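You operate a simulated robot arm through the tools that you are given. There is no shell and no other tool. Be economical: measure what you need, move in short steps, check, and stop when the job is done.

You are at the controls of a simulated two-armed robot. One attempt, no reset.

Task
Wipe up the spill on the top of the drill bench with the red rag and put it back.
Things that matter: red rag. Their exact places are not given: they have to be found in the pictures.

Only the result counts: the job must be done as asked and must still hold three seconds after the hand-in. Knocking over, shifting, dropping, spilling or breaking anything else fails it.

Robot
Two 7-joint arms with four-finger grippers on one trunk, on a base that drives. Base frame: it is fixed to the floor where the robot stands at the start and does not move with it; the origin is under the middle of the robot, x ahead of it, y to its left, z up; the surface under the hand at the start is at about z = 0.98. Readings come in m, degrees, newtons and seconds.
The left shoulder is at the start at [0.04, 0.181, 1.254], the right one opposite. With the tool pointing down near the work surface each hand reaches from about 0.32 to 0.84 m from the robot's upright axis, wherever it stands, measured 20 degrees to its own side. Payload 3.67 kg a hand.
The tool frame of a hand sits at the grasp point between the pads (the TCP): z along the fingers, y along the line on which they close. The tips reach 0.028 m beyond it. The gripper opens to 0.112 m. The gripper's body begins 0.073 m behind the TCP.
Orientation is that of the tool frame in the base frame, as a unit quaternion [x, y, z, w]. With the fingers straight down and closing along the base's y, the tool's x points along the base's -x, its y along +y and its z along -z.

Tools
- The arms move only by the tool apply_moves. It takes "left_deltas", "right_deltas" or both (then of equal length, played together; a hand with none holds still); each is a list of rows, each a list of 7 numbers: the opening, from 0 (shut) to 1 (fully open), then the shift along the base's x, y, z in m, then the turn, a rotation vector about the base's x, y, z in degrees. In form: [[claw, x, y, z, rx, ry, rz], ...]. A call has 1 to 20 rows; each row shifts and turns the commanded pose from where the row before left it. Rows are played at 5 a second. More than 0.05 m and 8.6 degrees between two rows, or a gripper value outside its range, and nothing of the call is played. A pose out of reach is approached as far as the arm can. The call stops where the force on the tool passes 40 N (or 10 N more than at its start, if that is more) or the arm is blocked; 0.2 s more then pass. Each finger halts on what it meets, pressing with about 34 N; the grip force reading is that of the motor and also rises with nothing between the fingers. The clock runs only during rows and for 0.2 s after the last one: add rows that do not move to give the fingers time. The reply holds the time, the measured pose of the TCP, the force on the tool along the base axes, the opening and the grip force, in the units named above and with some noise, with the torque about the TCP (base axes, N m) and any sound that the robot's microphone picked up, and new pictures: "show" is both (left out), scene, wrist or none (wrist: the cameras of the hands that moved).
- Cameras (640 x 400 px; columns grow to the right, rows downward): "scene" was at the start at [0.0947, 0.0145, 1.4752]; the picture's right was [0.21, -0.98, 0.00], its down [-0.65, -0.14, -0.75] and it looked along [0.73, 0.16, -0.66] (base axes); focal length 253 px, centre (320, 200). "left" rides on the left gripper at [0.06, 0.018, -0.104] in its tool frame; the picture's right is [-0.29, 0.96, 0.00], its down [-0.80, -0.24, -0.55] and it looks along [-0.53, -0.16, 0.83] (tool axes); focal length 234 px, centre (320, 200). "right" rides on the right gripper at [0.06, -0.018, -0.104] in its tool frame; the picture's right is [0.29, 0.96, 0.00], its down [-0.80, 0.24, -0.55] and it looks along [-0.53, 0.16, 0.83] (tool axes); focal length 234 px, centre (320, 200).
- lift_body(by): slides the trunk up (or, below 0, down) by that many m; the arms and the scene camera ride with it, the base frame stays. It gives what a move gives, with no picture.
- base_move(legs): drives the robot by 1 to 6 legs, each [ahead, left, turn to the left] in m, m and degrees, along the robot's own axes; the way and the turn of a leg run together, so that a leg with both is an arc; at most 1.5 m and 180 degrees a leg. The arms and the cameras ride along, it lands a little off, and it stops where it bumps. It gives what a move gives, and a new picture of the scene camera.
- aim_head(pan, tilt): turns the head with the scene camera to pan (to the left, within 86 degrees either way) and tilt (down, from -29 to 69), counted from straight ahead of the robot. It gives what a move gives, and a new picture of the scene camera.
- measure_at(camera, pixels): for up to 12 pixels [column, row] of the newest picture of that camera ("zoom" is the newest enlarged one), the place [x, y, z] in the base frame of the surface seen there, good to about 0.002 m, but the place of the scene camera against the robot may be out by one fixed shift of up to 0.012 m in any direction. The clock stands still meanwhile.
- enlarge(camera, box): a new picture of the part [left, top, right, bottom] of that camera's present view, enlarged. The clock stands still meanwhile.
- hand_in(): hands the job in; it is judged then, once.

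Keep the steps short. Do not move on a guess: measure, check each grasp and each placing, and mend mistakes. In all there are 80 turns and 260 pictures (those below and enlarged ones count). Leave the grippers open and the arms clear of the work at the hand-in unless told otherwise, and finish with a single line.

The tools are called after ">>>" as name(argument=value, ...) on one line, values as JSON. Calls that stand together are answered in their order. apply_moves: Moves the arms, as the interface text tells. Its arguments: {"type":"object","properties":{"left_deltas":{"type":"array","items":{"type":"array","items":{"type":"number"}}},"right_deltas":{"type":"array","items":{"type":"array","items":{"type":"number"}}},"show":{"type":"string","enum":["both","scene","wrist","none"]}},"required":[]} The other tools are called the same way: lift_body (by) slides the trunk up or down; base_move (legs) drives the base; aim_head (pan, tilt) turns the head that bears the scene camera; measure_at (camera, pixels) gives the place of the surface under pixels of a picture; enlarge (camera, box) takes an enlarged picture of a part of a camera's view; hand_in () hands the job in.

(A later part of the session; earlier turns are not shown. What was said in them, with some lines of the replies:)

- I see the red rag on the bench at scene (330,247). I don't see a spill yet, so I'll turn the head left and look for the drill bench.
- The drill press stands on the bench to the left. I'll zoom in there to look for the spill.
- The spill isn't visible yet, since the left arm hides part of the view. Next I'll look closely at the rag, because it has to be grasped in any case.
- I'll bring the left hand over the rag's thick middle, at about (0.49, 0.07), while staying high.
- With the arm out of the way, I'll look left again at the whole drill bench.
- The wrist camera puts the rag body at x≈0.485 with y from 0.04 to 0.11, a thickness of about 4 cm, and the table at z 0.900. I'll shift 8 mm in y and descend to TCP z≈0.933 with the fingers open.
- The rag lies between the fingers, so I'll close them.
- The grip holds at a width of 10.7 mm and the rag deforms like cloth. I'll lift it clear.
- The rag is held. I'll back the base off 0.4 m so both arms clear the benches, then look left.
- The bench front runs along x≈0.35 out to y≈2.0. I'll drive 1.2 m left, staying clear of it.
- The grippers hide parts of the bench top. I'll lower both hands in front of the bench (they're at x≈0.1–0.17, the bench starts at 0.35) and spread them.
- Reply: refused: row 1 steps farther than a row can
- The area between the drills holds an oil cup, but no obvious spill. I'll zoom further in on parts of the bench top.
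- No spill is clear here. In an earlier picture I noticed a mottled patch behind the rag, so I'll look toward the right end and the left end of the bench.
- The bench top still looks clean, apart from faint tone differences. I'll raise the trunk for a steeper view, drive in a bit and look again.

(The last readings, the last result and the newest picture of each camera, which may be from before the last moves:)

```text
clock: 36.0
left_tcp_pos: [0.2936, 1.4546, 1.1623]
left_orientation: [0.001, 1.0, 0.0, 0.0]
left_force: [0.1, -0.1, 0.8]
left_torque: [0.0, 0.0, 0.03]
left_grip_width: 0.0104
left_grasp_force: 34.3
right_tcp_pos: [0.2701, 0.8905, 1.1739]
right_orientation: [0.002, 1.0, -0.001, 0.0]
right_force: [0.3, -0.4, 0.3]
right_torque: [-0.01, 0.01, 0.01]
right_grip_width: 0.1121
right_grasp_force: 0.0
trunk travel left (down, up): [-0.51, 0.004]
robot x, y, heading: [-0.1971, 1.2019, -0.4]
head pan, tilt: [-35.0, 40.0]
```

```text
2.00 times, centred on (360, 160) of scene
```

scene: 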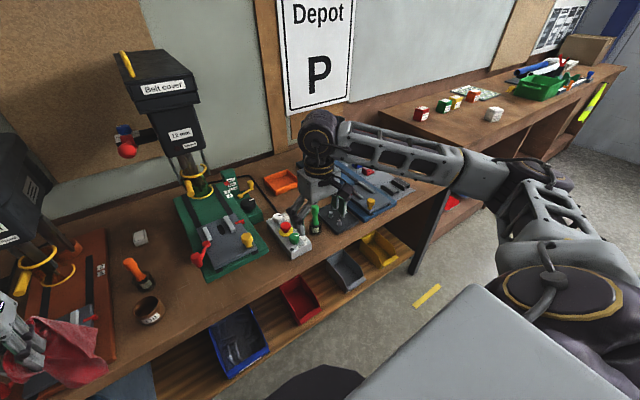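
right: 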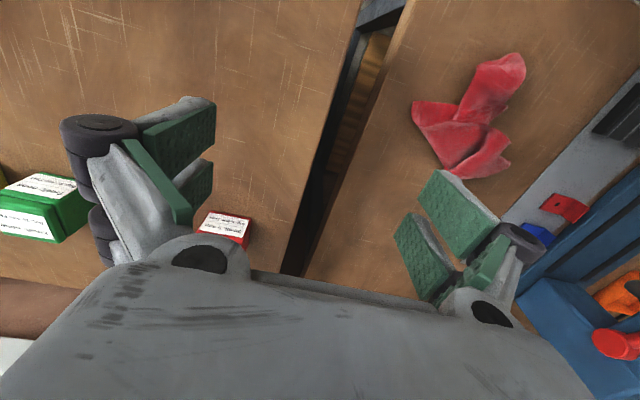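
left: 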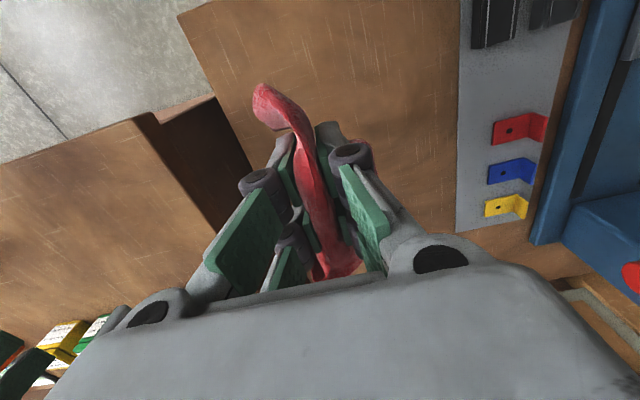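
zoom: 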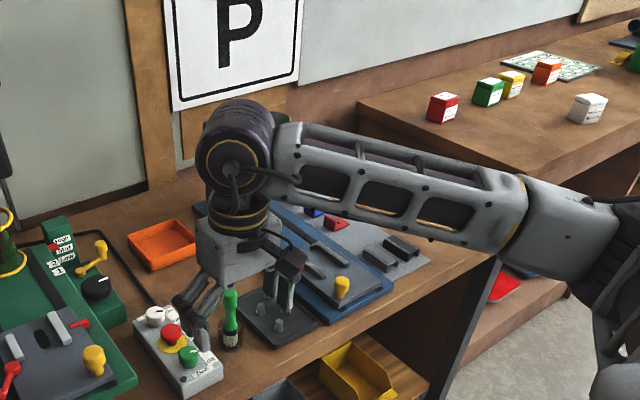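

Nothing here looks wet. The remaining candidate is the mottled patch behind where the rag lay, so I'll drive back out and right to look at it.

>>> base_move(legs=[[-0.15, 0, 0], [0, -1.0, 0], [0.15, 0, 0]])

>>> aim_head(pan=-8, tilt=45)

>>> enlarge(camera="scene", box=[240, 110, 400, 210])

```text
clock: 43.5
left_tcp_pos: [0.2879, 0.4248, 1.1637]
left_orientation: [0.011, 1.0, 0.0, 0.002]
left_force: [0.7, -0.6, 0.4]
left_torque: [0.03, -0.03, 0.02]
left_grip_width: 0.0104
left_grasp_force: 33.7
right_tcp_pos: [0.252, -0.137, 1.1735]
right_orientation: [0.011, 1.0, 0.0, 0.001]
right_force: [-0.7, -0.2, 0.7]
right_torque: [-0.03, -0.03, -0.01]
right_grip_width: 0.1119
right_grasp_force: 0.1
trunk travel left (down, up): [-0.51, 0.004]
robot x, y, heading: [-0.204, 0.1776, -1.3]
head pan, tilt: [-35.0, 40.0]
```

scene: 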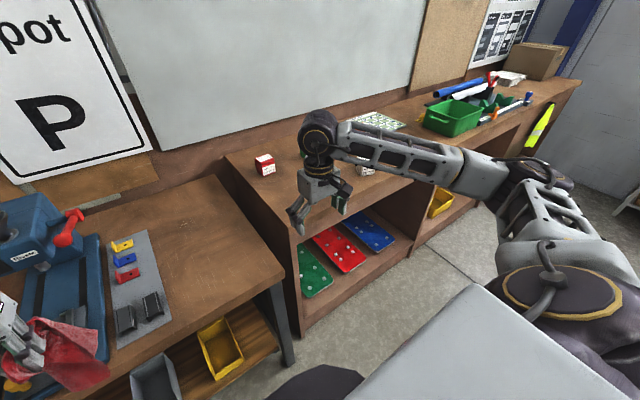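

```text
clock: 44.4
left_tcp_pos: [0.2891, 0.4257, 1.1625]
left_orientation: [0.01, 1.0, 0.0, 0.0]
left_force: [-0.3, 0.4, 0.2]
left_torque: [0.0, -0.01, 0.02]
left_grip_width: 0.0105
left_grasp_force: 34.1
right_tcp_pos: [0.2554, -0.1389, 1.1731]
right_orientation: [0.01, 1.0, 0.0, -0.001]
right_force: [0.3, 0.0, -0.2]
right_torque: [0.01, -0.03, 0.0]
right_grip_width: 0.112
right_grasp_force: 0.0
trunk travel left (down, up): [-0.51, 0.004]
robot x, y, heading: [-0.2034, 0.1784, -1.2]
head pan, tilt: [-8.0, 45.0]
```

scene: 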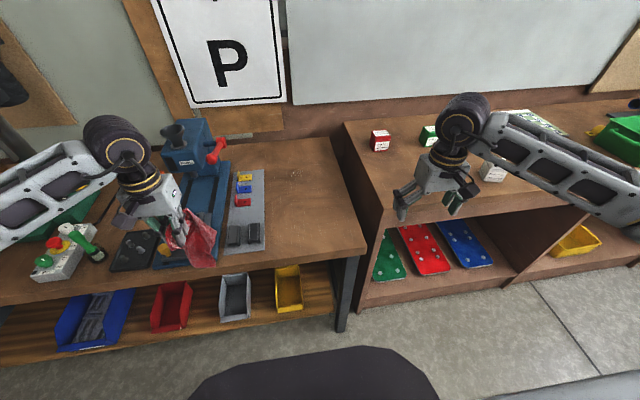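

```text
4.00 times, centred on (320, 160) of scene
```

zoom: 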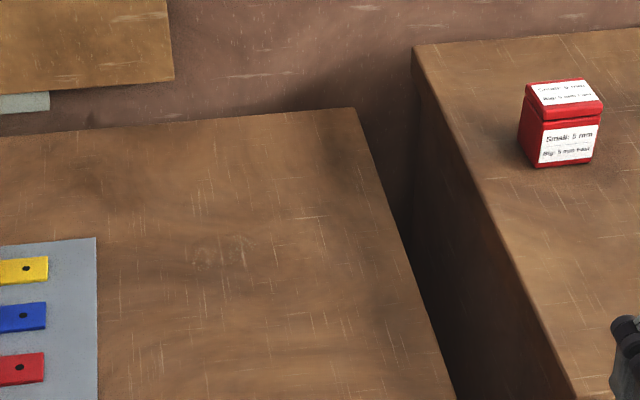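

There's a faint patch of different sheen at zoom (220,250), i.e. scene about (295,172). I'll enlarge that further.

>>> enlarge(camera="scene", box=[263, 150, 327, 190])

>>> measure_at(camera="zoom", pixels=[[220, 250], [320, 200], [100, 200]])

```text
10.00 times, centred on (295, 170) of scene
```

zoom: 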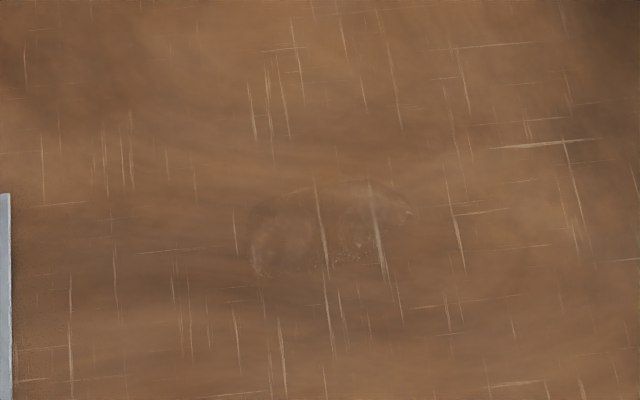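

```text
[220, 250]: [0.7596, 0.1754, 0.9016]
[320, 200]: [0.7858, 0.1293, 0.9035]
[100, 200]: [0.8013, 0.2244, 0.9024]
```

That's a clear, faint puddle at zoom x 248–412, y 180–278. I'll measure its outline.

>>> measure_at(camera="zoom", pixels=[[330, 230], [250, 225], [260, 275], [340, 265], [410, 215], [365, 180], [280, 195], [395, 240], [5, 200], [5, 390]])

>>> measure_at(camera="scene", pixels=[[217, 150], [210, 160], [286, 137], [245, 176], [243, 202], [365, 265], [330, 140]])

```text
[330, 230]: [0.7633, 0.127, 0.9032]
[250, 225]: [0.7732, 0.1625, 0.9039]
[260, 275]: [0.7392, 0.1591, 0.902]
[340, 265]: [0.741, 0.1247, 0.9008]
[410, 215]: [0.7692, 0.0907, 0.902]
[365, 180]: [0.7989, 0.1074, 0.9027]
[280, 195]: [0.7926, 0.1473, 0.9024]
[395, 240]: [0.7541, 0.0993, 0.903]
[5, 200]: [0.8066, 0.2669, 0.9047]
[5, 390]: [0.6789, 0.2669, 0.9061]
```

```text
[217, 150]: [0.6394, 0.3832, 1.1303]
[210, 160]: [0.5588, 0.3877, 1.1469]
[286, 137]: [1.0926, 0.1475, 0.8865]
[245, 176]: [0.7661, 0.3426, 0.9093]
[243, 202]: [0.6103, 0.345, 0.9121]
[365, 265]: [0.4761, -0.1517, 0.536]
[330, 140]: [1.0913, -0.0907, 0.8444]
```

The puddle is centred at about (0.768, 0.127), roughly 6×8 cm. I'll raise the right hand to keep clearance, bring the left hand inward, then reposition the base to about (0.03, -0.03).

>>> apply_moves(left_deltas=[[0, 0, -0.045, 0.02, 0, 0, 0], [0, 0, -0.045, 0.02, 0, 0, 0], [0, 0, -0.045, 0.02, 0, 0, 0], [0, 0, 0, 0, 0, 0, 0]], right_deltas=[[1, 0, 0, 0.045, 0, 0, 0], [1, 0, 0, 0.045, 0, 0, 0], [1, 0, 0, 0.04, 0, 0, 0], [1, 0, 0, 0, 0, 0, 0]], show="none")

>>> base_move(legs=[[0, -0.21, 1.2], [0.235, 0, 0]])

```text
clock: 45.4
left_tcp_pos: [0.2897, 0.2902, 1.2208]
left_orientation: [0.01, 1.0, 0.0, 0.0]
left_force: [0.0, -0.5, -0.7]
left_torque: [-0.01, 0.03, 0.0]
left_grip_width: 0.0105
left_grasp_force: 34.0
right_tcp_pos: [0.2544, -0.1396, 1.3056]
right_orientation: [0.01, 1.0, 0.0, -0.001]
right_force: [-0.3, 0.4, -0.5]
right_torque: [-0.02, -0.01, -0.01]
right_grip_width: 0.112
right_grasp_force: 0.0
trunk travel left (down, up): [-0.51, 0.004]
robot x, y, heading: [-0.2058, 0.1812, -1.1]
head pan, tilt: [-8.0, 45.0]
```

```text
clock: 48.4
left_tcp_pos: [0.5149, 0.0904, 1.2223]
left_orientation: [0.002, 1.0, 0.001, 0.001]
left_force: [-0.2, 0.5, -0.9]
left_torque: [0.02, -0.03, 0.0]
left_grip_width: 0.0102
left_grasp_force: 33.8
right_tcp_pos: [0.4889, -0.3404, 1.3065]
right_orientation: [0.001, 1.0, 0.0, 0.001]
right_force: [-0.4, 0.1, 1.1]
right_torque: [0.02, -0.03, 0.01]
right_grip_width: 0.1117
right_grasp_force: 0.0
trunk travel left (down, up): [-0.51, 0.004]
robot x, y, heading: [0.0253, -0.0323, -0.1]
head pan, tilt: [-8.0, 45.0]
```

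scene: 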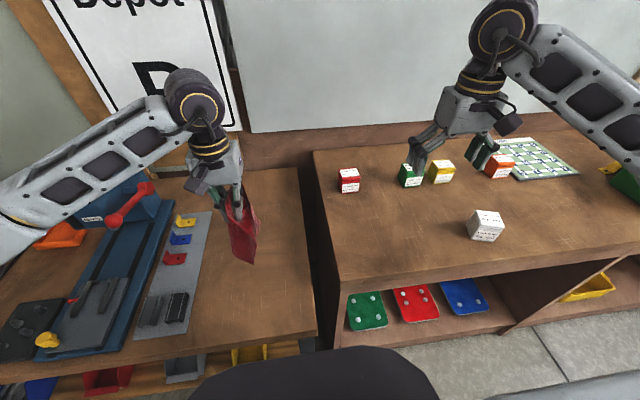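

>>> lift_body(by=-0.13)

>>> aim_head(pan=10, tilt=42)

>>> enlarge(camera="left", box=[160, 0, 560, 250])

```text
clock: 50.0
left_tcp_pos: [0.5166, 0.0903, 1.092]
left_orientation: [0.003, 1.0, 0.0, 0.002]
left_force: [0.0, 0.4, -0.2]
left_torque: [0.03, 0.01, 0.0]
left_grip_width: 0.0103
left_grasp_force: 34.2
right_tcp_pos: [0.4908, -0.3399, 1.176]
right_orientation: [0.001, 1.0, 0.0, -0.001]
right_force: [0.4, 0.0, 0.6]
right_torque: [-0.02, 0.01, 0.03]
right_grip_width: 0.112
right_grasp_force: 0.0
trunk travel left (down, up): [-0.38, 0.134]
robot x, y, heading: [0.0231, -0.0303, 0.0]
head pan, tilt: [-8.0, 45.0]
```

```text
clock: 50.8
left_tcp_pos: [0.5171, 0.0913, 1.0917]
left_orientation: [0.001, 1.0, 0.0, 0.0]
left_force: [-0.2, 0.2, 0.0]
left_torque: [-0.01, 0.03, 0.02]
left_grip_width: 0.01
left_grasp_force: 33.6
right_tcp_pos: [0.4905, -0.3398, 1.1765]
right_orientation: [0.001, 1.0, 0.0, -0.001]
right_force: [-1.1, -0.2, 1.0]
right_torque: [0.02, 0.02, 0.0]
right_grip_width: 0.1122
right_grasp_force: 0.0
trunk travel left (down, up): [-0.38, 0.134]
robot x, y, heading: [0.025, -0.0315, -0.1]
head pan, tilt: [10.0, 42.0]
```

scene: 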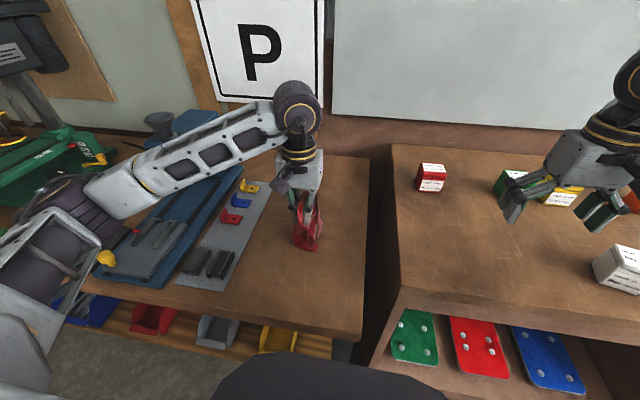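

```text
1.60 times, centred on (360, 125) of left
```

zoom: 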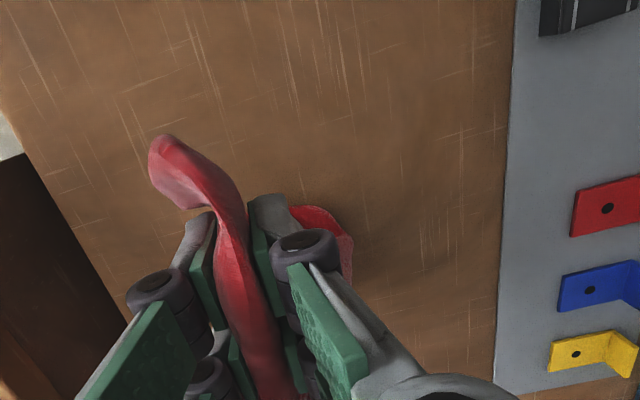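

I'll calibrate the scene camera against the wrist camera, using the bracket holes.

>>> measure_at(camera="zoom", pixels=[[607, 208], [590, 290], [576, 354], [497, 392], [514, 50]])

>>> enlarge(camera="scene", box=[190, 150, 350, 250])

```text
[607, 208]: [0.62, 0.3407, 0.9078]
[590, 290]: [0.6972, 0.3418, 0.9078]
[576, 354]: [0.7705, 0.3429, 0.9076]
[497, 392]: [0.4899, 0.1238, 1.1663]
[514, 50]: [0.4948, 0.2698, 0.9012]
```

```text
4.00 times, centred on (270, 200) of scene
```

zoom: 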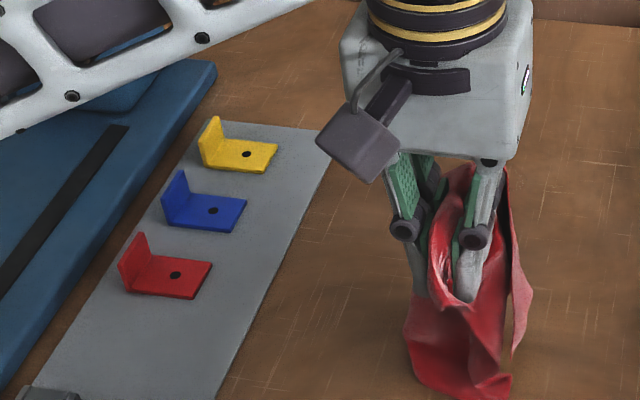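

>>> measure_at(camera="zoom", pixels=[[175, 275], [212, 211], [246, 155], [480, 395], [520, 355], [410, 350], [430, 385]])

```text
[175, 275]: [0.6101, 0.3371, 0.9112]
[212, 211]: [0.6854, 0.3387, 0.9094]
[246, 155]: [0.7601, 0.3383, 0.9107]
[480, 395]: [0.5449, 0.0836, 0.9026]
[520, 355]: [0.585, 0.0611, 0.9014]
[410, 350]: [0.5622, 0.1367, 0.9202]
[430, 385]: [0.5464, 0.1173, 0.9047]
```

The scene camera reads about (−0.011, −0.004, +0.003) off. The corrected puddle is x 0.749–0.811, y 0.094–0.167, centre (0.779, 0.131). I'll move over it at a safe height.

>>> apply_moves(left_deltas=[[0, 0.044, 0.007, 0, 0, 0, 0], [0, 0.044, 0.007, 0, 0, 0, 0], [0, 0.044, 0.007, 0, 0, 0, 0], [0, 0.044, 0.007, 0, 0, 0, 0], [0, 0.044, 0.006, 0, 0, 0, 0], [0, 0.042, 0.006, 0, 0, 0, 0], [0, 0, 0, 0, 0, 0, 0]], show="both")

>>> enlarge(camera="left", box=[160, 0, 560, 250])

```text
clock: 52.4
left_tcp_pos: [0.7786, 0.1319, 1.0921]
left_orientation: [0.001, 1.0, -0.001, 0.001]
left_force: [0.7, -0.2, 0.2]
left_torque: [-0.02, 0.02, 0.01]
left_grip_width: 0.0104
left_grasp_force: 33.8
right_tcp_pos: [0.489, -0.3388, 1.1769]
right_orientation: [0.0, 1.0, -0.002, 0.0]
right_force: [0.3, 0.6, 0.5]
right_torque: [-0.01, -0.03, 0.03]
right_grip_width: 0.1119
right_grasp_force: 0.1
trunk travel left (down, up): [-0.38, 0.134]
robot x, y, heading: [0.0247, -0.0282, -0.0]
head pan, tilt: [10.0, 42.0]
```

scene: 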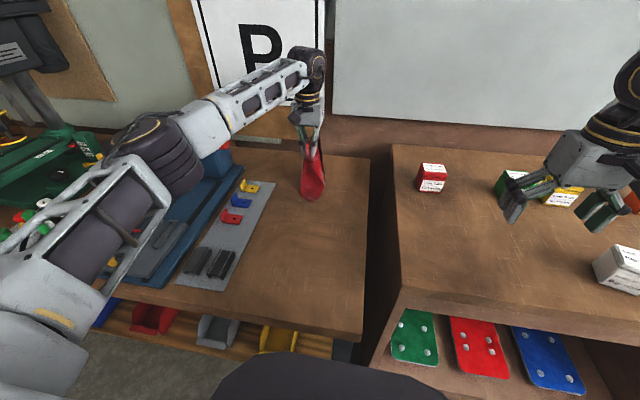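
left: 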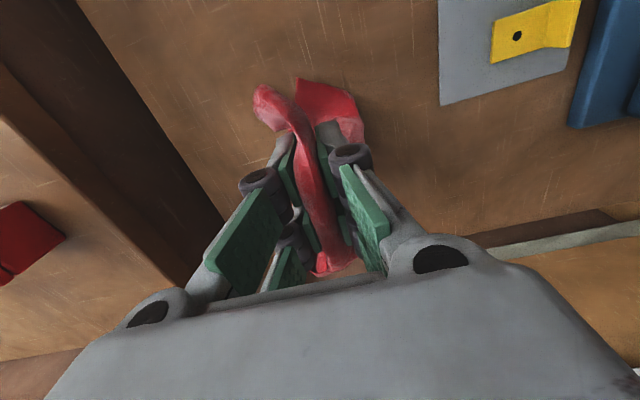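

```text
1.60 times, centred on (360, 125) of left
```

zoom: 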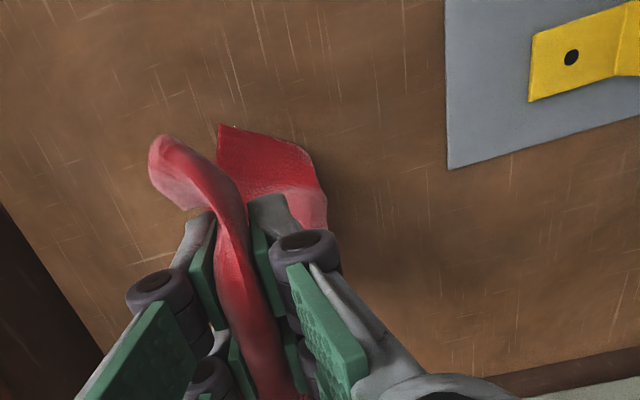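

The elbow passes close to the blue rivet press, so I'll check that clearance before descending.

>>> enlarge(camera="scene", box=[100, 90, 340, 240])

>>> measure_at(camera="scene", pixels=[[190, 175], [180, 190], [165, 140], [205, 180], [215, 165], [200, 140], [225, 148], [226, 160], [100, 270], [170, 195]])

```text
2.67 times, centred on (220, 165) of scene
```

zoom: 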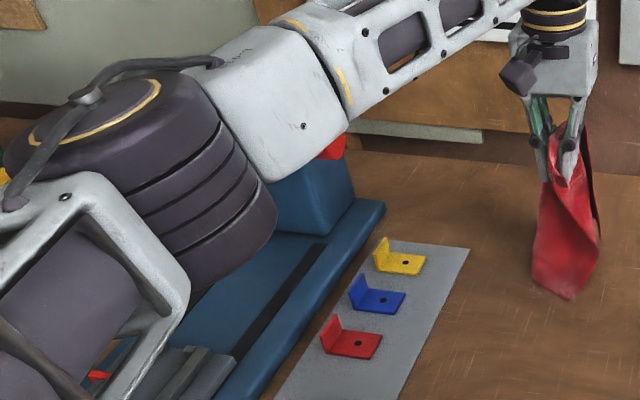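

```text
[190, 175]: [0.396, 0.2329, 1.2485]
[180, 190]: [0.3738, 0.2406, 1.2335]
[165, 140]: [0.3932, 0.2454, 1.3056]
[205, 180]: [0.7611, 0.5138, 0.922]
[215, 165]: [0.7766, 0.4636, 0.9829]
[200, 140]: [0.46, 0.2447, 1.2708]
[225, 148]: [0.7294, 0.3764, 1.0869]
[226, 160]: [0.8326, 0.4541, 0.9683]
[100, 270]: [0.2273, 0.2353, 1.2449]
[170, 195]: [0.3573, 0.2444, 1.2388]
```

The elbow (x≈0.4, y≈0.24, z>1.2) is well away from the press (x≥0.56, y≥0.38). I'll lower the rag onto the puddle in steps.

>>> apply_moves(left_deltas=[[0, 0, 0, -0.04, 0, 0, 0], [0, 0, 0, -0.04, 0, 0, 0], [0, 0, 0, -0.03, 0, 0, 0], [0, 0, 0, -0.02, 0, 0, 0], [0, 0, 0, -0.015, 0, 0, 0], [0, 0, 0, -0.01, 0, 0, 0], [0, 0, 0, 0, 0, 0, 0]], show="both")

```text
clock: 54.0
left_tcp_pos: [0.7791, 0.1296, 0.9363]
left_orientation: [0.001, 1.0, 0.0, 0.001]
left_force: [-0.3, -0.9, 1.5]
left_torque: [0.03, -0.02, 0.01]
left_grip_width: 0.0101
left_grasp_force: 33.8
right_tcp_pos: [0.4907, -0.3395, 1.1765]
right_orientation: [0.001, 1.0, -0.001, -0.001]
right_force: [-0.4, -0.2, 0.0]
right_torque: [0.01, 0.0, 0.0]
right_grip_width: 0.1119
right_grasp_force: 0.0
trunk travel left (down, up): [-0.38, 0.134]
robot x, y, heading: [0.0259, -0.0337, -0.1]
head pan, tilt: [10.0, 42.0]
```

scene: 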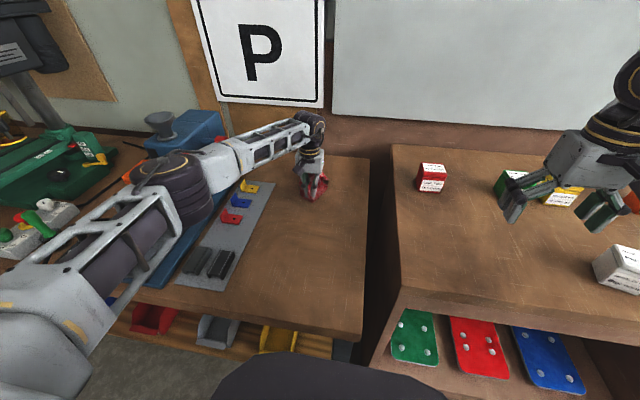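
left: 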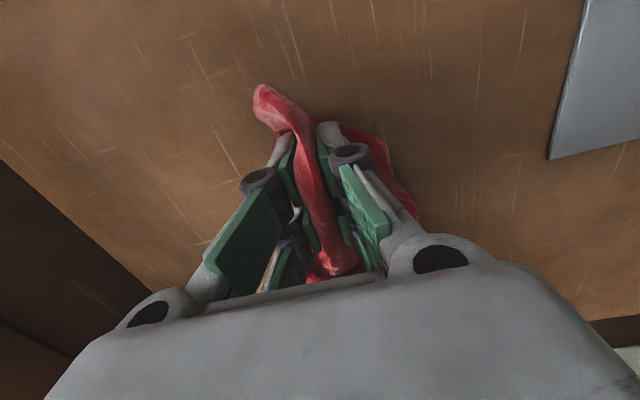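

There's light contact at 1.5 N. I'll press a little more, to about z 0.930.

>>> apply_moves(left_deltas=[[0, 0, 0, -0.004, 0, 0, 0], [0, 0, 0, -0.003, 0, 0, 0], [0, 0, 0, 0, 0, 0, 0]], show="none")

```text
clock: 54.8
left_tcp_pos: [0.7787, 0.129, 0.9299]
left_orientation: [0.001, 1.0, 0.0, 0.001]
left_force: [0.0, -0.6, 6.1]
left_torque: [0.0, -0.1, 0.02]
left_grip_width: 0.0106
left_grasp_force: 33.7
right_tcp_pos: [0.489, -0.3399, 1.1759]
right_orientation: [0.001, 1.0, -0.001, 0.0]
right_force: [0.0, 1.3, 0.5]
right_torque: [-0.05, 0.0, 0.0]
right_grip_width: 0.1118
right_grasp_force: 0.0
trunk travel left (down, up): [-0.38, 0.134]
robot x, y, heading: [0.0263, -0.0268, -0.1]
head pan, tilt: [10.0, 42.0]
```

The press force is 6 N, which is good. I'll now wipe in overlapping strokes over x 0.737–0.823, y 0.08–0.175.

>>> apply_moves(left_deltas=[[0, -0.021, -0.025, 0, 0, 0, 0], [0, -0.021, -0.025, 0, 0, 0, 0], [0, 0, 0.032, 0, 0, 0, 0], [0, 0, 0.032, 0, 0, 0, 0], [0, 0, 0.031, 0, 0, 0, 0], [0, 0.021, 0, 0, 0, 0, 0], [0, 0, -0.032, 0, 0, 0, 0], [0, 0, -0.032, 0, 0, 0, 0], [0, 0, -0.031, 0, 0, 0, 0], [0, 0.021, 0, 0, 0, 0, 0], [0, 0, 0.032, 0, 0, 0, 0], [0, 0, 0.032, 0, 0, 0, 0], [0, 0, 0.031, 0, 0, 0, 0], [0, 0.021, 0, 0, 0, 0, 0], [0, 0, -0.032, 0, 0, 0, 0], [0, 0, -0.032, 0, 0, 0, 0], [0, 0, -0.031, 0, 0, 0, 0]], show="none")

>>> apply_moves(left_deltas=[[0, 0.021, 0, 0, 0, 0, 0], [0, 0, 0.032, 0, 0, 0, 0], [0, 0, 0.032, 0, 0, 0, 0], [0, 0, 0.031, 0, 0, 0, 0], [0, -0.03, -0.01, 0, 0, 0, 0], [0, -0.03, 0, 0, 0, 0, 0], [0, -0.024, 0, 0, 0, 0, 0], [0, 0, -0.022, 0, 0, 0, 0], [0, 0.03, 0, 0, 0, 0, 0], [0, 0.03, 0, 0, 0, 0, 0], [0, 0.024, 0, 0, 0, 0, 0], [0, 0, -0.022, 0, 0, 0, 0], [0, -0.03, 0, 0, 0, 0, 0], [0, -0.03, 0, 0, 0, 0, 0], [0, -0.024, 0, 0, 0, 0, 0], [0, 0, -0.022, 0, 0, 0, 0], [0, 0.03, 0, 0, 0, 0, 0], [0, 0.03, 0, 0, 0, 0, 0], [0, 0.024, 0, 0, 0, 0, 0]], show="scene")

```text
clock: 58.4
left_tcp_pos: [0.798, 0.0803, 0.93]
left_orientation: [0.002, 1.0, 0.002, 0.0]
left_force: [-0.1, -0.2, 4.6]
left_torque: [0.09, -0.06, -0.01]
left_grip_width: 0.0102
left_grasp_force: 33.9
right_tcp_pos: [0.4898, -0.3406, 1.1752]
right_orientation: [0.001, 1.0, 0.001, -0.001]
right_force: [-0.1, -0.1, -0.2]
right_torque: [0.05, -0.01, -0.01]
right_grip_width: 0.1121
right_grasp_force: 0.1
trunk travel left (down, up): [-0.38, 0.134]
robot x, y, heading: [0.0262, -0.0293, -0.0]
head pan, tilt: [10.0, 42.0]
```

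```text
clock: 62.4
left_tcp_pos: [0.7998, 0.0988, 0.9299]
left_orientation: [0.0, 1.0, 0.003, 0.001]
left_force: [0.5, 1.7, 1.8]
left_torque: [-0.21, 0.02, -0.03]
left_grip_width: 0.01
left_grasp_force: 34.3
left hand out of reach, approached as far as the arm can: row 1
right_tcp_pos: [0.4909, -0.3428, 1.1742]
right_orientation: [0.001, 1.0, 0.002, 0.0]
right_force: [0.3, -1.0, 0.1]
right_torque: [0.05, -0.01, 0.02]
right_grip_width: 0.112
right_grasp_force: 0.1
trunk travel left (down, up): [-0.38, 0.134]
robot x, y, heading: [0.0295, -0.0291, -0.2]
head pan, tilt: [10.0, 42.0]
```

scene: 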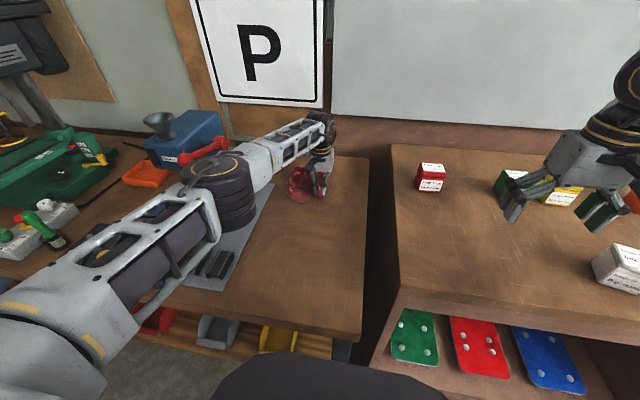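

Reach ended at x≈0.80. I'll lift, pull back and inspect the spot.

>>> apply_moves(left_deltas=[[0, 0, 0, 0.04, 0, 0, 0], [0, 0, 0, 0.045, 0, 0, 0], [0, 0, 0, 0.045, 0, 0, 0], [0, -0.045, 0, 0.03, 0, 0, 0], [0, -0.045, 0, 0, 0, 0, 0], [0, -0.045, 0, 0, 0, 0, 0], [0, -0.045, 0, 0, 0, 0, 0], [0, -0.045, 0, 0, 0, 0, 0], [0, -0.045, 0, 0, 0, 0, 0], [0, 0, 0, 0, 0, 0, 0]], show="scene")

>>> enlarge(camera="scene", box=[260, 160, 356, 220])

```text
refused: row 4 steps farther than a row can; nothing moved
```

```text
6.67 times, centred on (308, 190) of scene
```

zoom: 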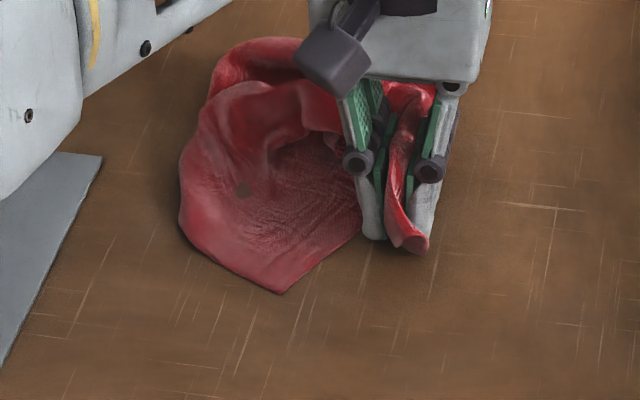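

>>> apply_moves(left_deltas=[[0, 0, 0, 0.04, 0, 0, 0], [0, 0, 0, 0.045, 0, 0, 0], [0, 0, 0, 0.045, 0, 0, 0], [0, -0.04, 0, 0.02, 0, 0, 0], [0, -0.045, 0, 0, 0, 0, 0], [0, -0.045, 0, 0, 0, 0, 0], [0, -0.045, 0, 0, 0, 0, 0], [0, -0.045, 0, 0, 0, 0, 0], [0, -0.045, 0, 0, 0, 0, 0], [0, 0, 0, 0, 0, 0, 0]], show="scene")

>>> enlarge(camera="scene", box=[260, 150, 356, 210])

```text
clock: 64.6
left_tcp_pos: [0.5327, 0.0995, 1.0785]
left_orientation: [0.001, 1.0, 0.001, 0.0]
left_force: [-0.7, -1.2, 0.0]
left_torque: [-0.01, 0.05, -0.01]
left_grip_width: 0.0066
left_grasp_force: 34.1
right_tcp_pos: [0.4908, -0.34, 1.1746]
right_orientation: [0.001, 1.0, 0.0, 0.0]
right_force: [-0.6, -1.0, -0.4]
right_torque: [-0.04, 0.01, 0.01]
right_grip_width: 0.1123
right_grasp_force: 0.0
trunk travel left (down, up): [-0.38, 0.134]
robot x, y, heading: [0.0238, -0.0285, -0.3]
head pan, tilt: [10.0, 42.0]
```

scene: 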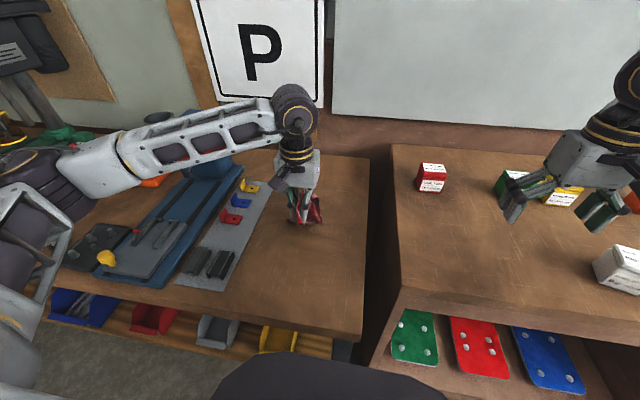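

```text
6.67 times, centred on (308, 180) of scene
```

zoom: 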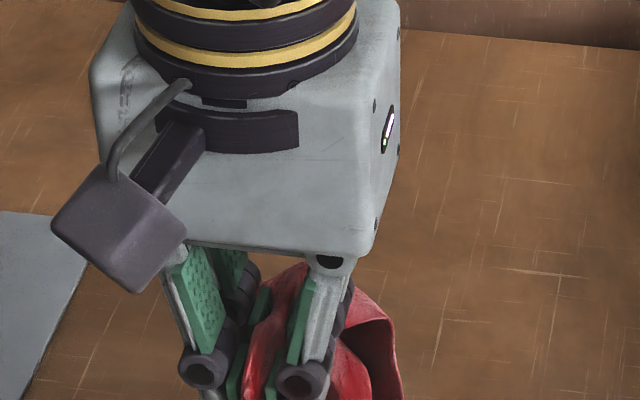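

The hand still hides the spot, and the grip width fell to 6.6 mm. I'll move the hand 0.12 m right and check both.

>>> apply_moves(left_deltas=[[0, 0, -0.04, 0, 0, 0, 0], [0, 0, -0.04, 0, 0, 0, 0], [0, -0.03, -0.03, 0, 0, 0, 0], [0, -0.03, 0, 0, 0, 0, 0]], show="both")

>>> enlarge(camera="scene", box=[260, 150, 356, 210])

```text
clock: 65.6
left_tcp_pos: [0.472, -0.0073, 1.0816]
left_orientation: [0.002, 1.0, 0.0, 0.0]
left_force: [-0.5, 0.4, -0.6]
left_torque: [-0.03, -0.02, 0.06]
left_grip_width: 0.0063
left_grasp_force: 33.8
right_tcp_pos: [0.4877, -0.3404, 1.1763]
right_orientation: [0.0, 1.0, 0.0, 0.0]
right_force: [0.1, -0.5, 0.1]
right_torque: [0.0, -0.02, 0.0]
right_grip_width: 0.1118
right_grasp_force: 0.0
trunk travel left (down, up): [-0.38, 0.134]
robot x, y, heading: [0.024, -0.0288, -0.3]
head pan, tilt: [10.0, 42.0]
```

scene: 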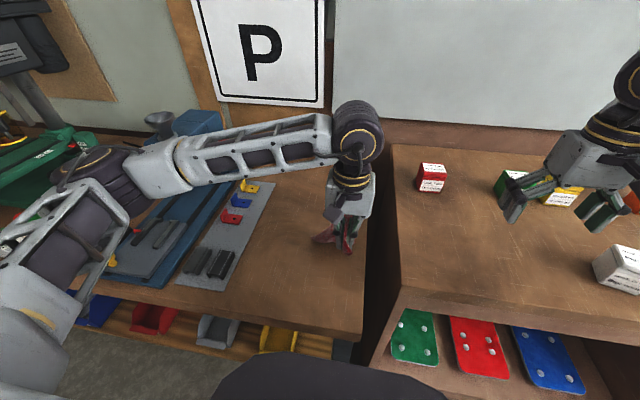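
left: 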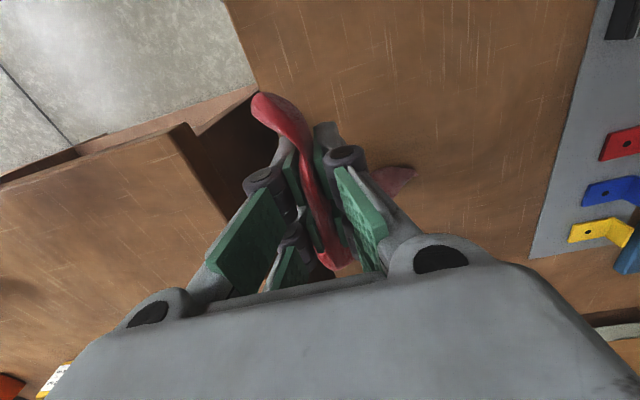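

```text
6.67 times, centred on (308, 180) of scene
```

zoom: 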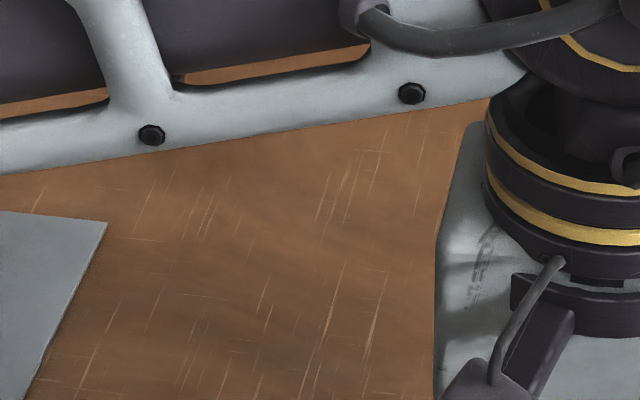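

>>> measure_at(camera="zoom", pixels=[[250, 220], [300, 170], [300, 260], [380, 150]])

>>> enlarge(camera="scene", box=[276, 164, 324, 194])

```text
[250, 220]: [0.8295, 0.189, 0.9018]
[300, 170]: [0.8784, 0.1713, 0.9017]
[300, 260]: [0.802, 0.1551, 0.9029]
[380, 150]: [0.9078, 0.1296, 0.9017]
```

```text
13.33 times, centred on (300, 179) of scene
```

zoom: 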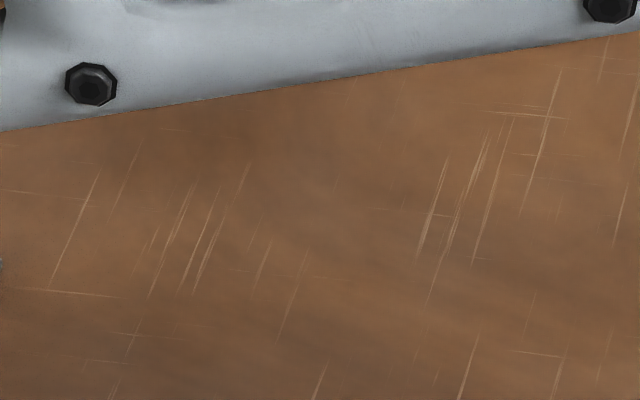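

>>> enlarge(camera="scene", box=[284, 178, 348, 218])

>>> measure_at(camera="zoom", pixels=[[280, 170], [200, 170], [280, 100]])

```text
10.00 times, centred on (316, 198) of scene
```

zoom: 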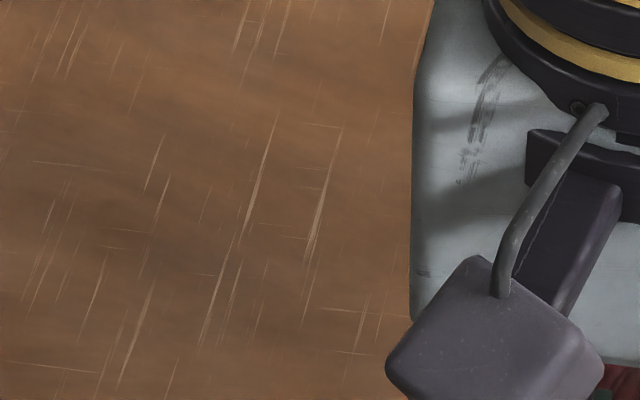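

```text
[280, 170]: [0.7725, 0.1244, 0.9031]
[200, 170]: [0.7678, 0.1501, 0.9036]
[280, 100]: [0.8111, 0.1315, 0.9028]
```

The puddle is gone; the scratches now show with no smudge. Next the rag goes back. I'll move the left hand over the original grasp spot (0.490, 0.078) and look.

>>> apply_moves(left_deltas=[[0, 0.009, 0.043, 0, 0, 0, 0], [0, 0.009, 0.042, 0, 0, 0, 0], [0, 0, 0, 0, 0, 0, 0]], show="wrist")

>>> enlarge(camera="scene", box=[250, 170, 370, 245])

```text
clock: 66.4
left_tcp_pos: [0.4935, 0.0749, 1.0805]
left_orientation: [0.002, 1.0, 0.001, 0.0]
left_force: [0.4, -0.5, 0.2]
left_torque: [0.0, 0.04, -0.02]
left_grip_width: 0.0065
left_grasp_force: 33.5
right_tcp_pos: [0.4906, -0.3414, 1.1757]
right_orientation: [0.001, 1.0, 0.001, 0.0]
right_force: [-0.5, -1.0, 0.4]
right_torque: [0.05, 0.03, -0.03]
right_grip_width: 0.112
right_grasp_force: 0.0
trunk travel left (down, up): [-0.38, 0.134]
robot x, y, heading: [0.0241, -0.0289, -0.1]
head pan, tilt: [10.0, 42.0]
```

left: 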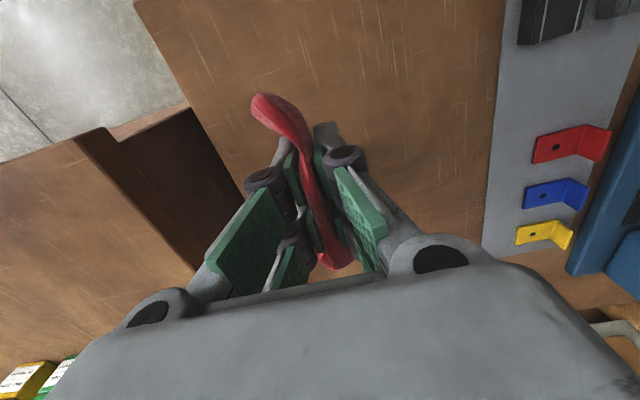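

```text
5.33 times, centred on (310, 208) of scene
```

zoom: 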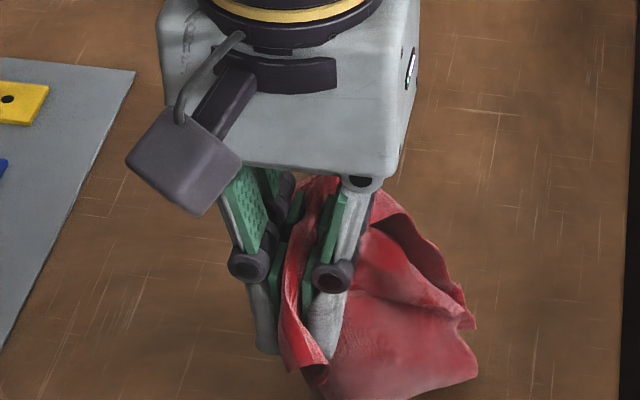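

>>> apply_moves(left_deltas=[[0, 0, 0.002, -0.04, 0, 0, 0], [0, 0, 0, -0.04, 0, 0, 0], [0, 0, 0, -0.03, 0, 0, 0], [0, 0, 0, -0.02, 0, 0, 0], [0, 0, 0, -0.013, 0, 0, 0], [0, 0, 0, 0, 0, 0, 0]], show="both")

>>> enlarge(camera="scene", box=[230, 190, 390, 290])

```text
clock: 67.8
left_tcp_pos: [0.4925, 0.079, 0.9373]
left_orientation: [0.002, 1.0, 0.0, 0.001]
left_force: [-0.2, 0.5, 1.0]
left_torque: [-0.02, -0.01, 0.0]
left_grip_width: 0.0064
left_grasp_force: 33.9
right_tcp_pos: [0.4906, -0.3387, 1.1746]
right_orientation: [0.001, 1.0, 0.0, 0.0]
right_force: [-0.5, 0.3, -0.5]
right_torque: [0.03, 0.02, 0.02]
right_grip_width: 0.1119
right_grasp_force: 0.1
trunk travel left (down, up): [-0.38, 0.134]
robot x, y, heading: [0.0263, -0.0288, 0.1]
head pan, tilt: [10.0, 42.0]
```

scene: 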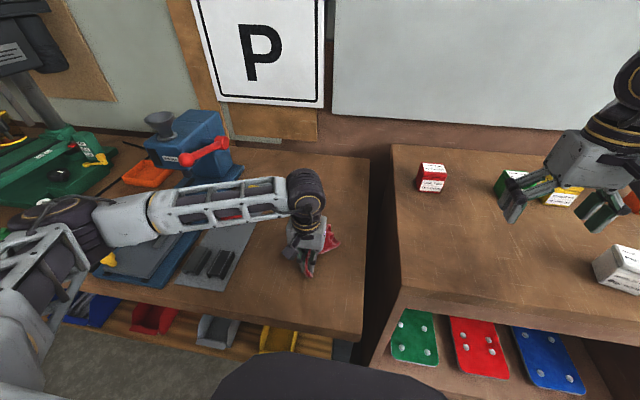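
left: 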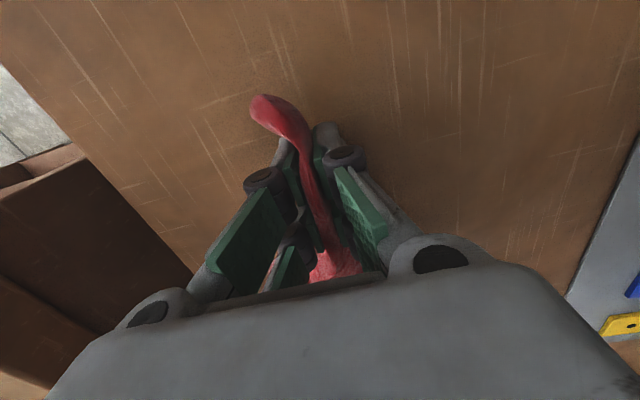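

```text
4.00 times, centred on (310, 240) of scene
```

zoom: 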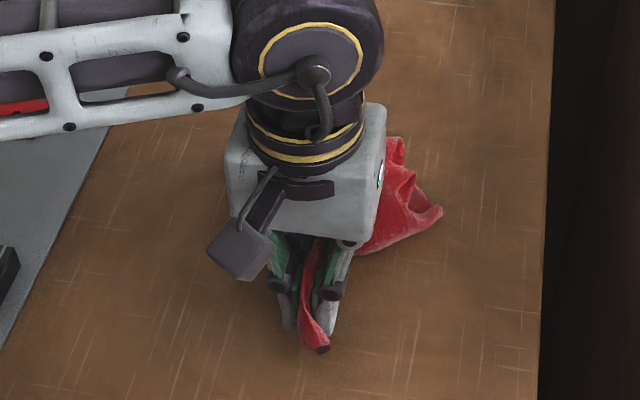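

>>> measure_at(camera="zoom", pixels=[[440, 210], [395, 140], [370, 250], [405, 190], [320, 350]])

```text
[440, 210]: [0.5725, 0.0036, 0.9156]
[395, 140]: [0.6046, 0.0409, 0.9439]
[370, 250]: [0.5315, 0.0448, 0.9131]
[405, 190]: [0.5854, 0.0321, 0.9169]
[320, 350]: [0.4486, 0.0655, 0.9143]
```

The rag now lies more to the −y side than it first did (it used to span y −0.01 to 0.19). I'll lift slightly, shift 0.03 m in +y, set it down and release.

>>> apply_moves(left_deltas=[[0, 0, 0, 0.04, 0, 0, 0], [0, -0.005, 0.03, 0, 0, 0, 0], [0, 0, 0, -0.03, 0, 0, 0], [0, 0, 0, -0.012, 0, 0, 0], [0.15, 0, 0, 0, 0, 0, 0], [0.35, 0, 0, 0, 0, 0, 0], [0.6, 0, 0, 0, 0, 0, 0], [0.8, 0, 0, 0, 0, 0, 0], [0.8, 0, 0, 0, 0, 0, 0]], show="wrist")

```text
clock: 69.8
left_tcp_pos: [0.4876, 0.1078, 0.9349]
left_orientation: [0.002, 1.0, 0.0, 0.0]
left_force: [0.9, 0.2, 0.8]
left_torque: [0.04, 0.02, 0.01]
left_grip_width: 0.0896
left_grasp_force: 0.1
right_tcp_pos: [0.4905, -0.3398, 1.1756]
right_orientation: [0.001, 1.0, 0.0, -0.001]
right_force: [-0.8, 0.1, 0.2]
right_torque: [0.0, 0.0, 0.01]
right_grip_width: 0.1119
right_grasp_force: 0.1
trunk travel left (down, up): [-0.38, 0.134]
robot x, y, heading: [0.0263, -0.0315, -0.0]
head pan, tilt: [10.0, 42.0]
```

left: 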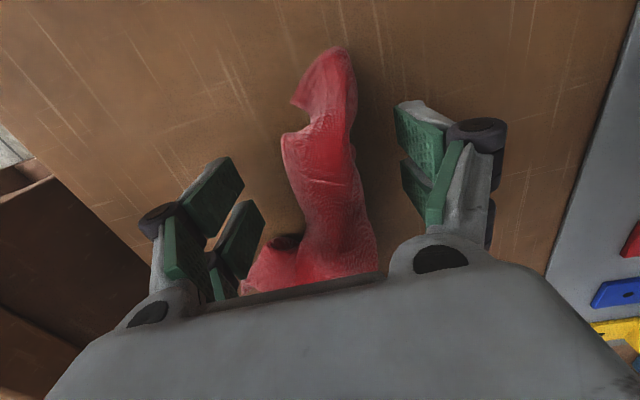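

The fingers are clear of the rag. I'll go straight up and look.

>>> apply_moves(left_deltas=[[0.9, 0, 0, 0.03, 0, 0, 0], [1, 0, 0, 0.045, 0, 0, 0], [1, 0, 0, 0.045, 0, 0, 0], [1, 0, 0, 0.045, 0, 0, 0], [1, 0, 0.045, 0, 0, 0, 0], [1, 0, 0.045, 0, 0, 0, 0], [1, 0, 0.045, 0, 0, 0, 0], [1, 0, 0.045, 0, 0, 0, 0], [1, 0, 0, 0, 0, 0, 0]], show="both")

>>> enlarge(camera="scene", box=[230, 170, 390, 270])

>>> enlarge(camera="scene", box=[276, 174, 340, 214])

```text
clock: 71.8
left_tcp_pos: [0.4885, 0.2875, 1.1011]
left_orientation: [0.001, 1.0, 0.0, 0.0]
left_force: [-0.1, -0.2, -0.5]
left_torque: [-0.01, 0.0, -0.01]
left_grip_width: 0.1119
left_grasp_force: 0.0
right_tcp_pos: [0.4911, -0.3421, 1.1745]
right_orientation: [0.002, 1.0, 0.0, 0.0]
right_force: [-0.4, 0.0, -0.1]
right_torque: [0.01, 0.02, -0.02]
right_grip_width: 0.112
right_grasp_force: 0.2
trunk travel left (down, up): [-0.38, 0.134]
robot x, y, heading: [0.0275, -0.0277, -0.2]
head pan, tilt: [10.0, 42.0]
```

scene: 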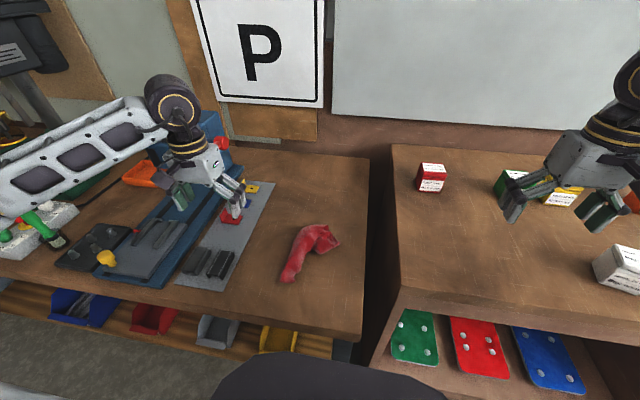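
left: 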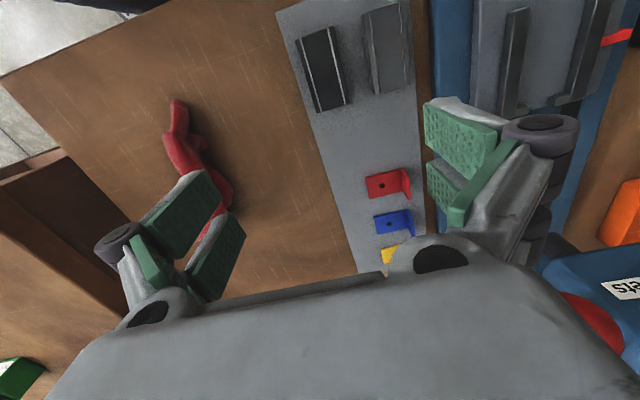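

```text
4.00 times, centred on (310, 220) of scene
```

zoom: 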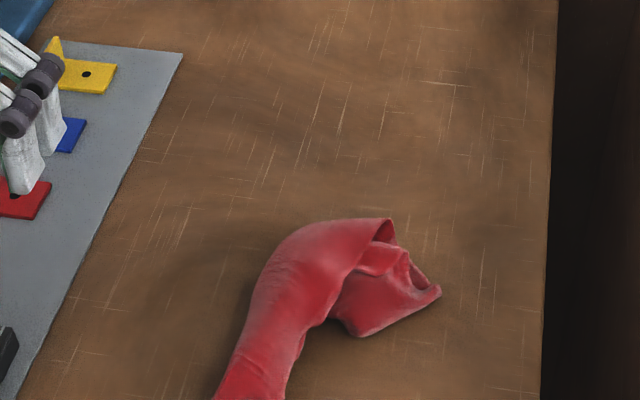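

```text
10.00 times, centred on (308, 194) of scene
```

zoom: 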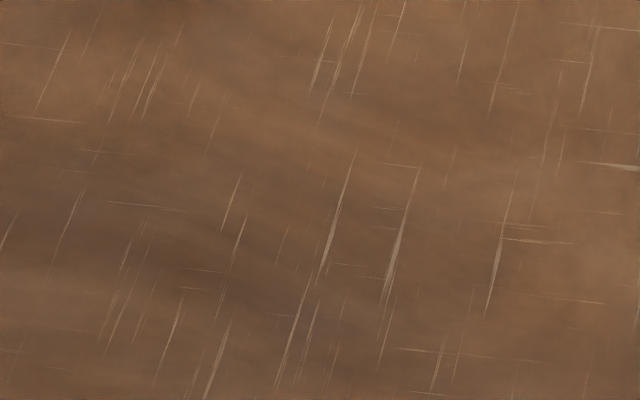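

The bench is clean there. I'll measure where the rag lies now.

>>> measure_at(camera="scene", pixels=[[286, 281], [290, 262], [297, 245], [308, 228], [325, 226], [338, 243], [318, 250], [320, 240], [302, 262]])

```text
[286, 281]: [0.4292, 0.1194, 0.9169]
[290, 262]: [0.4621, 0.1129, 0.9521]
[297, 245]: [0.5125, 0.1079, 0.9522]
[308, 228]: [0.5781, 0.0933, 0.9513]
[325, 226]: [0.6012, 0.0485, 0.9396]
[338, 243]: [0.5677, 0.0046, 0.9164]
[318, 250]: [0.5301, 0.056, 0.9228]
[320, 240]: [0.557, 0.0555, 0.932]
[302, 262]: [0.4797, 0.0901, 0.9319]
```

The rag lies at about (0.51, 0.085), matching its original centre of about (0.52, 0.075). The spill has gone, the grippers are open, the arms are clear and nothing else has moved. I'm handing in.

>>> hand_in()

```text
The job is handed in.
```

I wiped up the spill on the drill bench with the red rag, put the rag back where it was, and handed the job in.
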